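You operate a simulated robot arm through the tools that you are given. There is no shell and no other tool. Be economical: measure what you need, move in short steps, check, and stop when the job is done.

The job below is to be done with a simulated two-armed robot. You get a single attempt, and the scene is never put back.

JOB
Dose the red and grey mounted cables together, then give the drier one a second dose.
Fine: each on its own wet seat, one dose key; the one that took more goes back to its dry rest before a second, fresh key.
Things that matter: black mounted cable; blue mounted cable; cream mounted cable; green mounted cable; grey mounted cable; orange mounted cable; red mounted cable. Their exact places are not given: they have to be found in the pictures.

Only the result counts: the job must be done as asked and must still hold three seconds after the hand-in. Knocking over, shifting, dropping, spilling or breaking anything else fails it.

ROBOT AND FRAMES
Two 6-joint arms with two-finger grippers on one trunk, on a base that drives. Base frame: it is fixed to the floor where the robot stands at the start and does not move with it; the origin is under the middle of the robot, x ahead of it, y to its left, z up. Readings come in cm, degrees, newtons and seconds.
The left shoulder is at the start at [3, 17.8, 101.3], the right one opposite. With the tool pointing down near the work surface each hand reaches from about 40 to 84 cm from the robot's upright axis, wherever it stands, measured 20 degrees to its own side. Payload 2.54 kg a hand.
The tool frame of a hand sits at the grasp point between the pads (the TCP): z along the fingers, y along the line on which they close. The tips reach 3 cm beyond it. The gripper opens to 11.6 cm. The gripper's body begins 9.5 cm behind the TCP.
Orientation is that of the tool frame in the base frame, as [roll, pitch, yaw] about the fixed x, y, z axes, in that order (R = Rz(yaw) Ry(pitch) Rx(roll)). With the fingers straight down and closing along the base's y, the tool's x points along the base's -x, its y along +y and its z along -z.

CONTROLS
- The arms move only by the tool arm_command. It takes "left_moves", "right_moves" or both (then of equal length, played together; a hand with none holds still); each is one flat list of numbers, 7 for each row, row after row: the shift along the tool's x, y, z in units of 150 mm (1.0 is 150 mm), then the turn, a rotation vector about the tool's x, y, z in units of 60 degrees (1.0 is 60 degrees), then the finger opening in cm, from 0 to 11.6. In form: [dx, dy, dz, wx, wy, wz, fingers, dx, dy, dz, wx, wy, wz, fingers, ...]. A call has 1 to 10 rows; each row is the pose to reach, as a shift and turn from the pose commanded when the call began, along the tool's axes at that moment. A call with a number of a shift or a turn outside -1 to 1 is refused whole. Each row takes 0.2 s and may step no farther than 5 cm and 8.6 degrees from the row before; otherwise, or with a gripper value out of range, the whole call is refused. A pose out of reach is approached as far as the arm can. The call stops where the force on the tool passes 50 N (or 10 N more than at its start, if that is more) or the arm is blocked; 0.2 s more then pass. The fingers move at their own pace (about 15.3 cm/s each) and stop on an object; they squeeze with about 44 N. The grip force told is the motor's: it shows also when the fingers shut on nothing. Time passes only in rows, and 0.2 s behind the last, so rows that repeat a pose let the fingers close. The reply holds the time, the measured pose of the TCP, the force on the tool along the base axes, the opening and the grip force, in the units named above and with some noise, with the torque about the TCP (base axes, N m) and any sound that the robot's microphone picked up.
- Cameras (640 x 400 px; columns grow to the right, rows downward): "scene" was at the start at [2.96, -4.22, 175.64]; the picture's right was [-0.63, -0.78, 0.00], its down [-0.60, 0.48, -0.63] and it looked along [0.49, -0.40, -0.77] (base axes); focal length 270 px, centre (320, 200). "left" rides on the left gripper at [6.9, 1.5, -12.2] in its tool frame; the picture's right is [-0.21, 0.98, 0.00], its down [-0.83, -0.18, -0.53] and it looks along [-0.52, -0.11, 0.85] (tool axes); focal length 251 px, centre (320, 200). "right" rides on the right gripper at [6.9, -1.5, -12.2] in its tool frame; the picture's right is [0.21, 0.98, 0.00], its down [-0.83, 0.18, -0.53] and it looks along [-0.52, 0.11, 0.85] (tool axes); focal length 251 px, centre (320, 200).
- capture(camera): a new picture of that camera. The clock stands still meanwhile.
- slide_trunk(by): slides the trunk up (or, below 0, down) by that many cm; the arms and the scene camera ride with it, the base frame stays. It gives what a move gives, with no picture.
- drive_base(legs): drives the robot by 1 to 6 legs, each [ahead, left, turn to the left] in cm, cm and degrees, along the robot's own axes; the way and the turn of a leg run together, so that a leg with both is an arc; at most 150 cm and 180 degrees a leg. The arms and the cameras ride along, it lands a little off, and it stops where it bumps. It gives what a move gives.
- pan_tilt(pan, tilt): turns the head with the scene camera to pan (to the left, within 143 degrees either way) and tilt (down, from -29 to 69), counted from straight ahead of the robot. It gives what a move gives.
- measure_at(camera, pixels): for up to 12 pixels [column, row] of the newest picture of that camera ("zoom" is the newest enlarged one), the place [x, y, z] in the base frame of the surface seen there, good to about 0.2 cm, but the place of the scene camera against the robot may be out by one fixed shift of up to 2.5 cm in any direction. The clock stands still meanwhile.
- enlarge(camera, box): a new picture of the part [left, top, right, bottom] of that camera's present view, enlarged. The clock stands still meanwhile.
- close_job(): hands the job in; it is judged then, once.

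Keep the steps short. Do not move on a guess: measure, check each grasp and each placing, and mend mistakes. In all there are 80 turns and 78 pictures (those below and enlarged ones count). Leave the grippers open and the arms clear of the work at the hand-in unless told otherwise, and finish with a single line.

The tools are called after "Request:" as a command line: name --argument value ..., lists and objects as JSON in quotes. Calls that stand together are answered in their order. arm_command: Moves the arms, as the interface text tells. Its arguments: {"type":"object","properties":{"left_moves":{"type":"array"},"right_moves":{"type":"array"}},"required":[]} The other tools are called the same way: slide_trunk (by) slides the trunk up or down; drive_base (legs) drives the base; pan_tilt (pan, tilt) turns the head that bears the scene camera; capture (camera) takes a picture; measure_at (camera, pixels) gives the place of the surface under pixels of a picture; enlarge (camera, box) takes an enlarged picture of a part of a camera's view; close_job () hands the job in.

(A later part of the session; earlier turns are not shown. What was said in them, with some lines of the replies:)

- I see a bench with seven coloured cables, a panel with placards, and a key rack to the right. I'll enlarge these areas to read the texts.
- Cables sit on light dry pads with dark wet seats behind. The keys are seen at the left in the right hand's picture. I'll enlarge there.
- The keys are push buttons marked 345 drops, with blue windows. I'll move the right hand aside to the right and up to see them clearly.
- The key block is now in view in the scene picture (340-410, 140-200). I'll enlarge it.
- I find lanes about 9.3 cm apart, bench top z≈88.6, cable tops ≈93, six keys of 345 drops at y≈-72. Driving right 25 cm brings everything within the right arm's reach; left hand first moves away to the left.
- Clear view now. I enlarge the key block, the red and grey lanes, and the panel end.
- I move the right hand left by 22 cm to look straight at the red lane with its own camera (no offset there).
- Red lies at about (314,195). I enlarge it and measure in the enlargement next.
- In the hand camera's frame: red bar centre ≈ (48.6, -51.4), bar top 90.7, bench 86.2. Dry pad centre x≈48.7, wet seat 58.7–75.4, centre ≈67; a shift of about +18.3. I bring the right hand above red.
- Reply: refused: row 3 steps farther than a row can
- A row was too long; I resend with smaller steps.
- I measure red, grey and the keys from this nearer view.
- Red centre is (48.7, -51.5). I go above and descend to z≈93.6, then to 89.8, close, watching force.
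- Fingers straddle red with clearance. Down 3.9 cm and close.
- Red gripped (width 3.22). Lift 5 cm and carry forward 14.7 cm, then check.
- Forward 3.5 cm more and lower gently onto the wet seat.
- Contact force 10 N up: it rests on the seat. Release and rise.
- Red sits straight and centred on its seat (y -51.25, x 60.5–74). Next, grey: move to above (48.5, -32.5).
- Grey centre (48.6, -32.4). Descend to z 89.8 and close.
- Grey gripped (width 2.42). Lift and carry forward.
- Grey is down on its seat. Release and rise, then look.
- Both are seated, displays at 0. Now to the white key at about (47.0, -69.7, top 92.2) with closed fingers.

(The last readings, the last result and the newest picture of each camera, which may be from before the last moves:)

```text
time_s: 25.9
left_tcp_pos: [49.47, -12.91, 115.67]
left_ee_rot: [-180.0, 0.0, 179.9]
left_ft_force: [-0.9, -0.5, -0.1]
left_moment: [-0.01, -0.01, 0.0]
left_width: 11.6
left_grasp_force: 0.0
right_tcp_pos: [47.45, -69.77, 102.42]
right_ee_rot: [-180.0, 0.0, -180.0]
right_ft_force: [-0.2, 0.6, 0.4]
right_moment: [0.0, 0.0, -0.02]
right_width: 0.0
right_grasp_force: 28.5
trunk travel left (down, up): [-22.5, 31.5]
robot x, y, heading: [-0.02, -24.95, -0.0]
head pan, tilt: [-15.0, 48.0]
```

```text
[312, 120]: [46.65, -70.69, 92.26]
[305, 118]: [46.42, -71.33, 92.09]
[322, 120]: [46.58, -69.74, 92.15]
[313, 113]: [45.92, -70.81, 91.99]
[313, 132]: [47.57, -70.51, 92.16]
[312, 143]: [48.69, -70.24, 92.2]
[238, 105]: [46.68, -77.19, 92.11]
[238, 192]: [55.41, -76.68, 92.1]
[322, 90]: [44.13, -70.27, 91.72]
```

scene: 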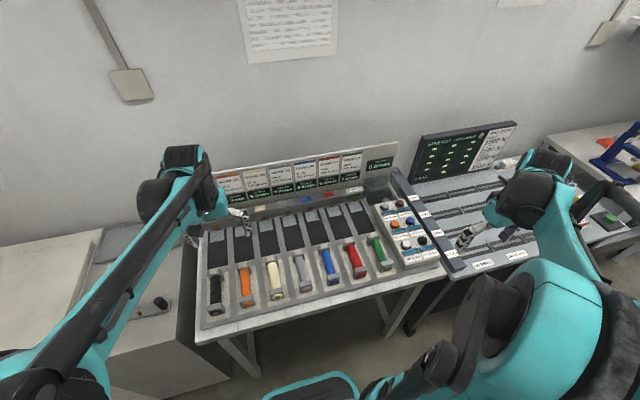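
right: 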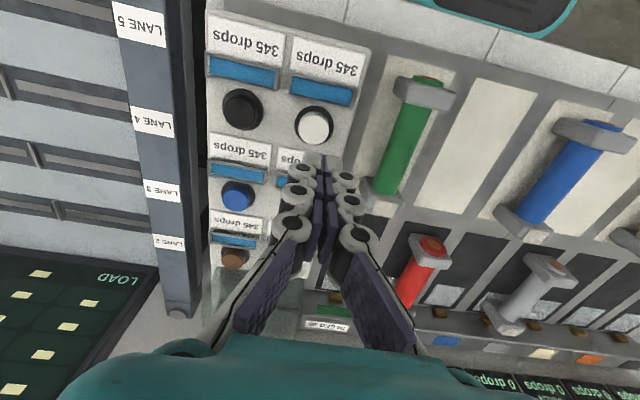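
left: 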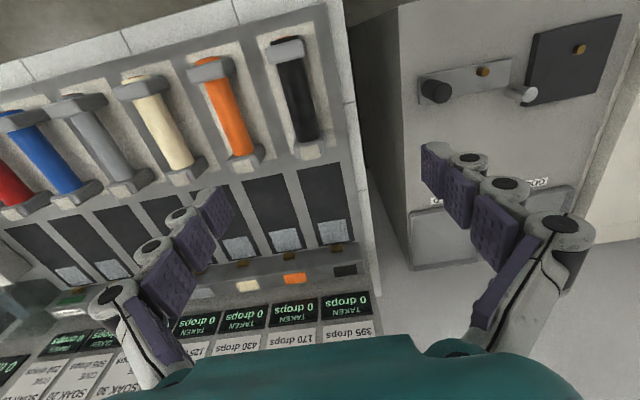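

White key centre (46.9, -70.3), top 92.2. I lower to just above it and press in small steps to about 1 cm below, then look.

Request:
arm_command --right_moves '[0.035, -0.03, 0.2, 0, 0, 0, 0, 0.035, -0.03, 0.4, 0, 0, 0, 0, 0.035, -0.03, 0.45, 0, 0, 0, 0, 0.035, -0.03, 0.48, 0, 0, 0, 0, 0.035, -0.03, 0.5, 0, 0, 0, 0, 0.035, -0.03, 0.52, 0, 0, 0, 0]'

Request:
capture --camera "right"

```text
time_s: 27.3
left_tcp_pos: [49.44, -13.04, 115.78]
left_ee_rot: [-179.9, 0.1, 179.9]
left_ft_force: [-0.1, -0.3, 0.4]
left_moment: [0.0, 0.01, -0.01]
left_width: 11.6
left_grasp_force: 0.1
right_tcp_pos: [46.73, -70.19, 94.58]
right_ee_rot: [-180.0, 0.0, -180.0]
right_ft_force: [0.6, -1.4, 2.8]
right_moment: [0.03, -0.04, 0.03]
right_width: 0.6
right_grasp_force: 28.6
trunk travel left (down, up): [-22.5, 31.5]
robot x, y, heading: [0.07, -25.18, 0.2]
head pan, tilt: [-15.0, 48.0]
heard: click
```

```text
42 pictures are left
```

right: 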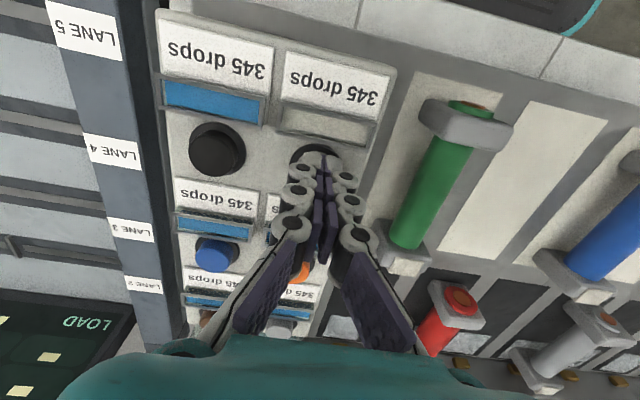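

A click, and the white key's window has gone pale: spent. I rise straight up and read the displays.

Request:
arm_command --right_moves '[0, 0, -0.1, 0, 0, 0, 0, 0, 0, -0.3, 0, 0, 0, 0, 0, 0, -0.5, 0, 0, 0, 0, 0, 0, -0.6, 0, 0, 0, 0]'

Request:
capture --camera "scene"

Request:
enlarge --camera "scene" --box '[240, 145, 410, 225]'

```text
time_s: 28.3
left_tcp_pos: [49.38, -12.86, 115.7]
left_ee_rot: [179.9, -0.1, 179.9]
left_ft_force: [-0.3, 0.5, -0.2]
left_moment: [0.0, 0.06, 0.02]
left_width: 11.6
left_grasp_force: 0.0
right_tcp_pos: [46.78, -70.2, 103.59]
right_ee_rot: [-180.0, 0.0, -180.0]
right_ft_force: [0.1, 0.3, -0.2]
right_moment: [0.0, 0.04, -0.01]
right_width: 0.0
right_grasp_force: 28.8
trunk travel left (down, up): [-22.5, 31.5]
robot x, y, heading: [0.04, -25.16, -0.1]
head pan, tilt: [-15.0, 48.0]
```

```text
41 pictures are left
```

scene: 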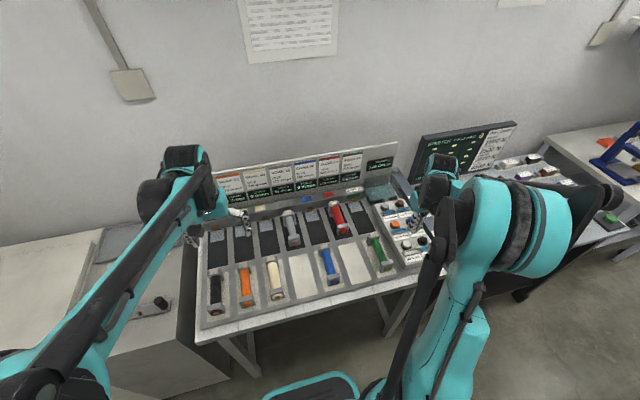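

```text
3.76 times, centred on (325, 185) of scene
```

zoom: 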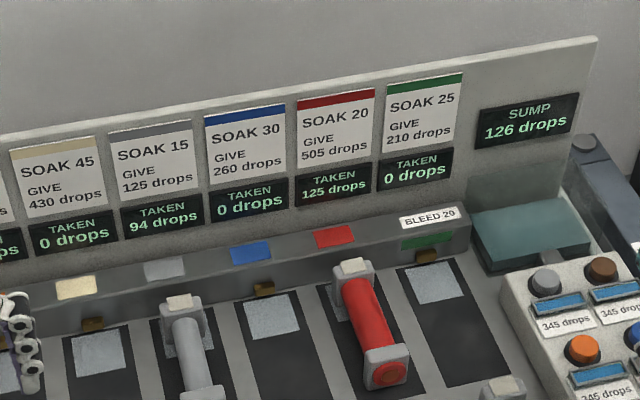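

Grey took 94, red 125, sump 126 (sum 345). Grey is the drier; red goes back to its dry rest. Moving above red at (66.8, -51.25).

Request:
arm_command --right_moves '[-0.22, 0.22, 0, 0, 0, 0, 3, -0.44, 0.44, 0, 0, 0, 0, 7, -0.66, 0.66, 0, 0, 0, 0, 7, -0.88, 0.88, 0, 0, 0, 0, 7, -1, 1, 0, 0, 0, 0, 7]'

Request:
arm_command --right_moves '[-0.15, 0.15, 0, 0, 0, 0, 7, -0.333, 0.263, 0, 0, 0, 0, 7, -0.333, 0.263, 0.05, 0, 0, 0, 7]'

Request:
capture --camera "right"

```text
time_s: 29.5
left_tcp_pos: [49.38, -12.89, 115.65]
left_ee_rot: [-180.0, 0.0, 179.9]
left_ft_force: [0.1, 0.1, 0.4]
left_moment: [-0.03, 0.03, 0.0]
left_width: 11.59
left_grasp_force: 0.1
right_tcp_pos: [61.91, -55.11, 103.51]
right_ee_rot: [179.9, 0.0, 180.0]
right_ft_force: [-0.5, 0.2, -0.3]
right_moment: [0.01, 0.02, -0.01]
right_width: 6.98
right_grasp_force: 0.1
trunk travel left (down, up): [-22.5, 31.5]
robot x, y, heading: [-0.25, -25.13, -0.4]
head pan, tilt: [-15.0, 48.0]
```

```text
time_s: 30.3
left_tcp_pos: [49.48, -12.96, 115.71]
left_ee_rot: [180.0, -0.1, -179.9]
left_ft_force: [0.5, 0.2, 0.2]
left_moment: [-0.02, -0.01, 0.04]
left_width: 11.6
left_grasp_force: 0.2
right_tcp_pos: [66.88, -51.31, 102.76]
right_ee_rot: [179.9, 0.0, 179.9]
right_ft_force: [-1.0, -0.2, -0.4]
right_moment: [0.03, 0.01, 0.03]
right_width: 6.98
right_grasp_force: 0.0
trunk travel left (down, up): [-22.5, 31.5]
robot x, y, heading: [-0.21, -25.02, -0.1]
head pan, tilt: [-15.0, 48.0]
```

```text
39 pictures are left
```

right: 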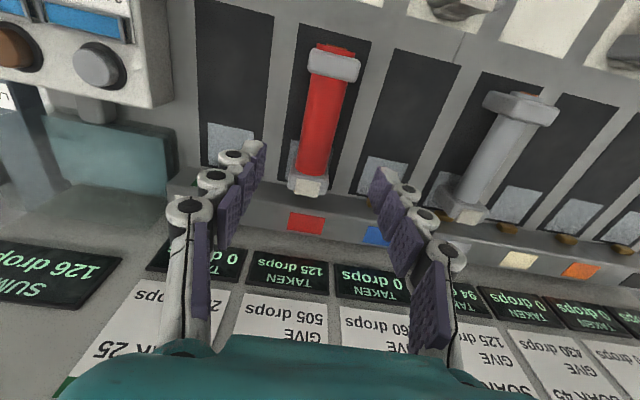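

Aligned over red. Descend to 89.85 and close.

Request:
arm_command --right_moves '[0, 0, 0.25, 0, 0, 0, 7, 0, 0, 0.5, 0, 0, 0, 7, 0, 0, 0.7, 0, 0, 0, 7, 0, 0, 0.86, 0, 0, 0, 7, 0, 0, 0.86, 0, 0, 0, 4, 0, 0, 0.86, 0, 0, 0, 1, 0, 0, 0.86, 0, 0, 0, 1]'

Request:
arm_command --right_moves '[0, 0, -0.15, 0, 0, 0, 1, 0, 0, -0.33, 0, 0, 0, 1, 0.2, 0, -0.33, 0, 0, 0, 1, 0.4, 0, -0.33, 0, 0, 0, 1, 0.6, 0, -0.33, 0, 0, 0, 1, 0.8, 0, -0.33, 0, 0, 0, 1, 1, 0, -0.33, 0, 0, 0, 1, 1, 0, -0.33, 0, 0, 0, 1]'

Request:
capture --camera "right"

```text
time_s: 31.9
left_tcp_pos: [49.34, -12.86, 115.74]
left_ee_rot: [180.0, -0.1, 180.0]
left_ft_force: [0.1, -0.3, 0.3]
left_moment: [0.02, -0.01, -0.02]
left_width: 11.59
left_grasp_force: 0.1
right_tcp_pos: [66.85, -51.42, 89.81]
right_ee_rot: [180.0, 0.0, -179.9]
right_ft_force: [0.5, 0.7, -0.8]
right_moment: [0.0, 0.01, 0.26]
right_width: 3.21
right_grasp_force: 43.7
trunk travel left (down, up): [-22.5, 31.5]
robot x, y, heading: [0.03, -25.15, 0.1]
head pan, tilt: [-15.0, 48.0]
```

```text
time_s: 33.7
left_tcp_pos: [49.43, -12.88, 115.67]
left_ee_rot: [-180.0, 0.0, 180.0]
left_ft_force: [-0.8, -0.5, -0.8]
left_moment: [-0.01, 0.01, 0.0]
left_width: 11.6
left_grasp_force: 0.1
right_tcp_pos: [51.89, -51.34, 94.9]
right_ee_rot: [180.0, 0.1, -180.0]
right_ft_force: [-0.1, -0.6, -2.1]
right_moment: [-0.02, 0.04, -0.24]
right_width: 3.2
right_grasp_force: 44.6
trunk travel left (down, up): [-22.5, 31.5]
robot x, y, heading: [-0.03, -25.0, 0.1]
head pan, tilt: [-15.0, 48.0]
```

```text
38 pictures are left
```

right: 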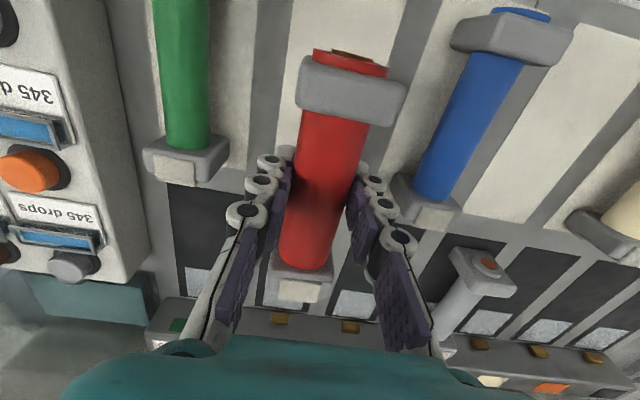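

Red in hand. Back another 3.3 cm and lower onto the dry pad, at the spot it came from.

Request:
arm_command --right_moves '[0.12, 0, 0, 0, 0, 0, 1, 0.22, -0.005, 0, 0, 0, 0, 1, 0.22, -0.005, 0.15, 0, 0, 0, 1, 0.22, -0.005, 0.28, 0, 0, 0, 1, 0.22, -0.005, 0.33, 0, 0, 0, 1, 0.22, -0.005, 0.34, 0, 0, 0, 1]'

Request:
arm_command --right_moves '[0, 0, 0, 0, 0, 0, 4, 0, 0, 0, 0, 0, 0, 6.5, 0, 0, -0.1, 0, 0, 0, 6.5, 0, 0, -0.4, 0, 0, 0, 6.5, 0, 0, -0.7, 0, 0, 0, 6.5, 0.2, 0, -0.9, 0, 0, 0, 6.5, 0.5, 0, -0.95, 0, 0, 0, 6.5, 0.5, 0, -0.95, 0, 0, 0, 6.5]'

Request:
capture --camera "right"

```text
time_s: 35.1
left_tcp_pos: [49.47, -12.9, 115.51]
left_ee_rot: [179.9, -0.1, 179.9]
left_ft_force: [-0.7, 0.5, 1.2]
left_moment: [0.01, 0.01, -0.03]
left_width: 11.62
left_grasp_force: 0.1
right_tcp_pos: [48.53, -51.38, 89.94]
right_ee_rot: [180.0, 0.1, 179.9]
right_ft_force: [1.1, -0.8, 7.7]
right_moment: [0.17, -0.5, -0.01]
right_width: 3.26
right_grasp_force: 44.2
trunk travel left (down, up): [-22.5, 31.5]
robot x, y, heading: [0.01, -25.11, 0.2]
head pan, tilt: [-15.0, 48.0]
```

```text
time_s: 36.9
left_tcp_pos: [49.47, -12.85, 115.57]
left_ee_rot: [179.9, -0.1, -180.0]
left_ft_force: [0.6, -0.4, -0.3]
left_moment: [0.03, 0.02, -0.01]
left_width: 11.59
left_grasp_force: 0.1
right_tcp_pos: [41.09, -51.35, 104.09]
right_ee_rot: [180.0, -0.2, -180.0]
right_ft_force: [-0.8, -0.4, -0.8]
right_moment: [0.02, 0.03, 0.0]
right_width: 6.51
right_grasp_force: 0.0
trunk travel left (down, up): [-22.5, 31.5]
robot x, y, heading: [-0.08, -25.15, 0.2]
head pan, tilt: [-15.0, 48.0]
```

```text
37 pictures are left
```

right: 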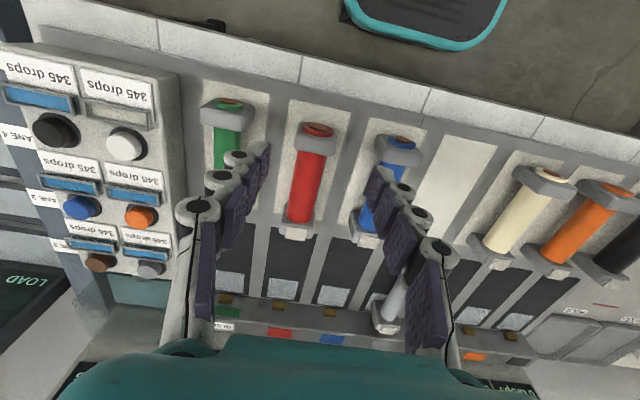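

Red rests on its dry pad. Next fresh key: black at about (46.8, -77.1). I move there with closed fingers and check.

Request:
arm_command --right_moves '[-0.1, -0.25, 0, 0, 0, 0, 3, -0.2, -0.5, 0, 0, 0, 0, 0, -0.3, -0.75, 0, 0, 0, 0, 0, -0.38, -1, 0, 0, 0, 0, 0]'

Request:
arm_command --right_moves '[0, -0.25, 0, 0, 0, 0, 0, 0, -0.5, 0, 0, 0, 0, 0, 0, -0.71, 0.1, 0, 0, 0, 0, 0, -0.71, 0.1, 0, 0, 0, 0]'

Request:
capture --camera "right"

```text
time_s: 37.9
left_tcp_pos: [49.46, -12.87, 115.74]
left_ee_rot: [179.9, 0.1, -180.0]
left_ft_force: [0.8, 0.0, 0.4]
left_moment: [0.03, -0.01, 0.0]
left_width: 11.59
left_grasp_force: 0.1
right_tcp_pos: [46.83, -66.54, 104.0]
right_ee_rot: [179.9, -0.1, -180.0]
right_ft_force: [0.0, 0.2, -0.3]
right_moment: [-0.01, 0.02, 0.01]
right_width: 0.0
right_grasp_force: 28.5
trunk travel left (down, up): [-22.5, 31.5]
robot x, y, heading: [0.26, -25.26, -0.0]
head pan, tilt: [-15.0, 48.0]
```

```text
time_s: 38.9
left_tcp_pos: [49.37, -12.81, 115.69]
left_ee_rot: [180.0, 0.0, 180.0]
left_ft_force: [-0.2, 0.7, -0.5]
left_moment: [-0.03, -0.03, 0.03]
left_width: 11.61
left_grasp_force: 0.0
right_tcp_pos: [46.72, -77.06, 102.6]
right_ee_rot: [180.0, 0.1, 179.9]
right_ft_force: [-0.6, 0.9, 0.9]
right_moment: [-0.03, -0.02, -0.02]
right_width: 0.0
right_grasp_force: 28.3
trunk travel left (down, up): [-22.5, 31.5]
robot x, y, heading: [-0.19, -24.81, 0.2]
head pan, tilt: [-15.0, 48.0]
```

```text
36 pictures are left
```

right: 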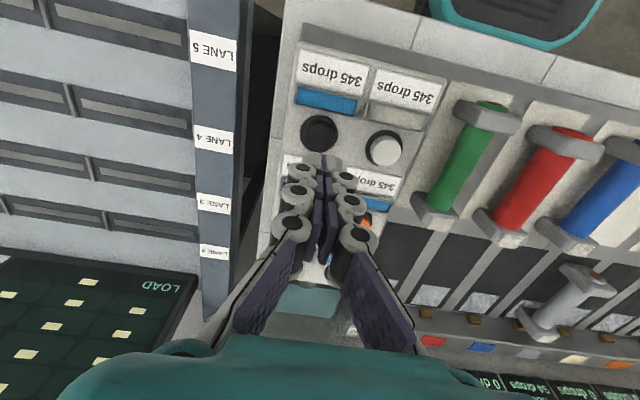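

Request:
measure_at --camera "right" --pixels '[[318, 130], [310, 130], [326, 130], [318, 122], [318, 142], [385, 150]]'

Request:
enlarge --camera "scene" --box '[240, 145, 440, 295]'

```text
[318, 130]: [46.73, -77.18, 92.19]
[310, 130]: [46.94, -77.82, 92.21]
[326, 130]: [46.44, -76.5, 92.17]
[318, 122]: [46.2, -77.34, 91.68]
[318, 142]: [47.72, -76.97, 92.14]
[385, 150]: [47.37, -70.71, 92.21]
```

```text
2.67 times, centred on (340, 220) of scene
```

zoom: 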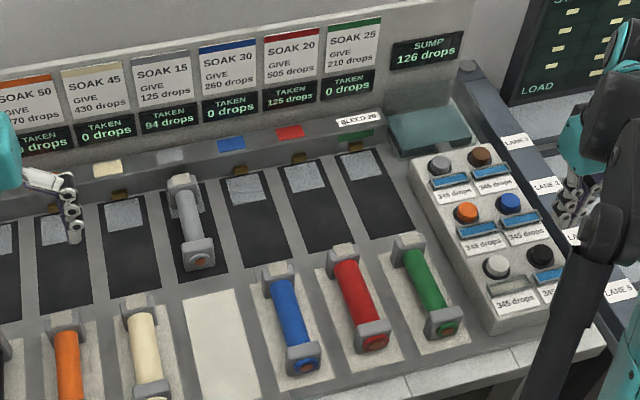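

Red on dry pad, grey alone wet, black key window full at (46.8, -77.2). Press it the same way.

Request:
arm_command --right_moves '[-0.003, -0.005, 0.2, 0, 0, 0, 0, -0.003, -0.005, 0.4, 0, 0, 0, 0, -0.003, -0.005, 0.46, 0, 0, 0, 0, -0.003, -0.005, 0.49, 0, 0, 0, 0, -0.003, -0.005, 0.51, 0, 0, 0, 0, -0.003, -0.005, 0.53, 0, 0, 0, 0]'

Request:
capture --camera "right"

```text
time_s: 40.3
left_tcp_pos: [49.35, -12.83, 115.66]
left_ee_rot: [180.0, 0.0, 179.9]
left_ft_force: [0.2, 0.1, -0.8]
left_moment: [0.01, 0.0, -0.01]
left_width: 11.61
left_grasp_force: 0.1
right_tcp_pos: [46.8, -77.17, 94.6]
right_ee_rot: [180.0, 0.0, 180.0]
right_ft_force: [-1.3, 0.7, 3.1]
right_moment: [0.05, -0.02, 0.0]
right_width: 0.62
right_grasp_force: 28.9
trunk travel left (down, up): [-22.5, 31.5]
robot x, y, heading: [-0.27, -24.92, 0.0]
head pan, tilt: [-15.0, 48.0]
heard: click
```

```text
34 pictures are left
```

right: 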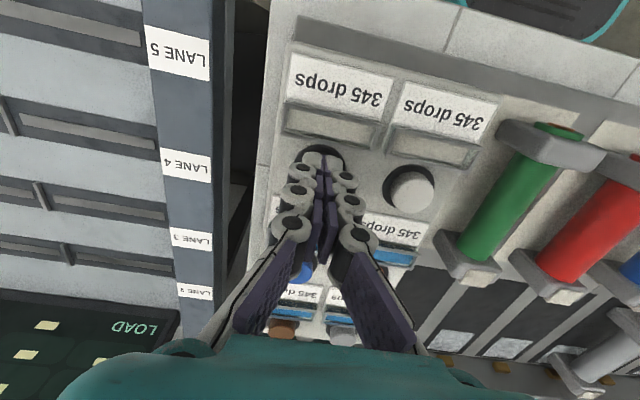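

Clicked and spent. I rise, open the fingers and pull back toward the robot, then read the displays.

Request:
arm_command --right_moves '[0, 0, -0.1, 0, 0, 0, 0, 0, 0, -0.3, 0, 0, 0, 0, 0, 0, -0.6, 0, 0, 0, 0, 0, 0, -0.9, 0, 0, 0, 0, 0.3, 0, -0.98, 0, 0, 0, 6, 0.6, 0, -0.98, 0, 0, 0, 11, 0.9, 0, -0.98, 0, 0, 0, 11.5, 0.9, 0, -0.98, 0, 0, 0, 11.5]'

Request:
enlarge --camera "scene" --box '[200, 145, 440, 315]'

Request:
enlarge --camera "scene" --box '[240, 145, 410, 225]'

```text
time_s: 42.1
left_tcp_pos: [49.5, -12.96, 115.66]
left_ee_rot: [-179.9, -0.1, -179.9]
left_ft_force: [-0.5, 0.1, -0.1]
left_moment: [0.01, 0.02, -0.04]
left_width: 11.6
left_grasp_force: 0.1
right_tcp_pos: [33.57, -77.01, 109.19]
right_ee_rot: [-180.0, -0.1, 180.0]
right_ft_force: [0.5, -0.6, -1.0]
right_moment: [0.04, 0.05, -0.01]
right_width: 11.49
right_grasp_force: 0.1
trunk travel left (down, up): [-22.5, 31.5]
robot x, y, heading: [0.03, -24.99, 0.3]
head pan, tilt: [-15.0, 48.0]
```

```text
2.35 times, centred on (320, 230) of scene
```

zoom: 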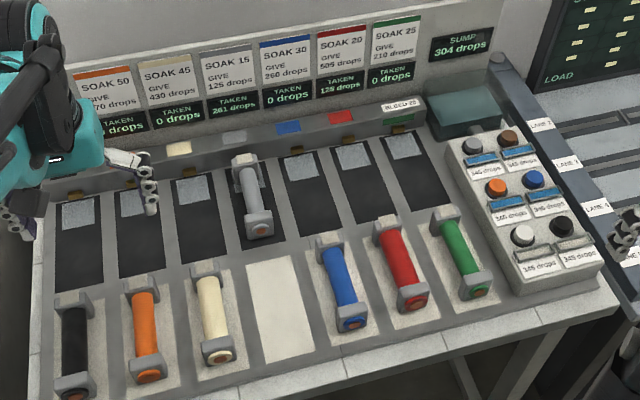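

```text
3.76 times, centred on (325, 185) of scene
```

zoom: 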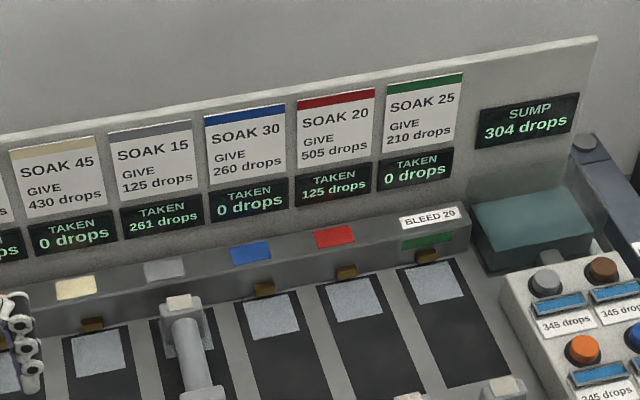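

Grey now reads 261 (94, then 167 more), red stays at 125, both keys gave one dose each, and everything else is untouched. Grippers are open and clear, so I hand in.

Request:
close_job

```text
The job is handed in.
```

Job handed in: red and grey were dosed together (red took 125 drops, grey 94), then red went back to its dry rest and grey got a second fresh key, ending at 261 drops on its wet seat.
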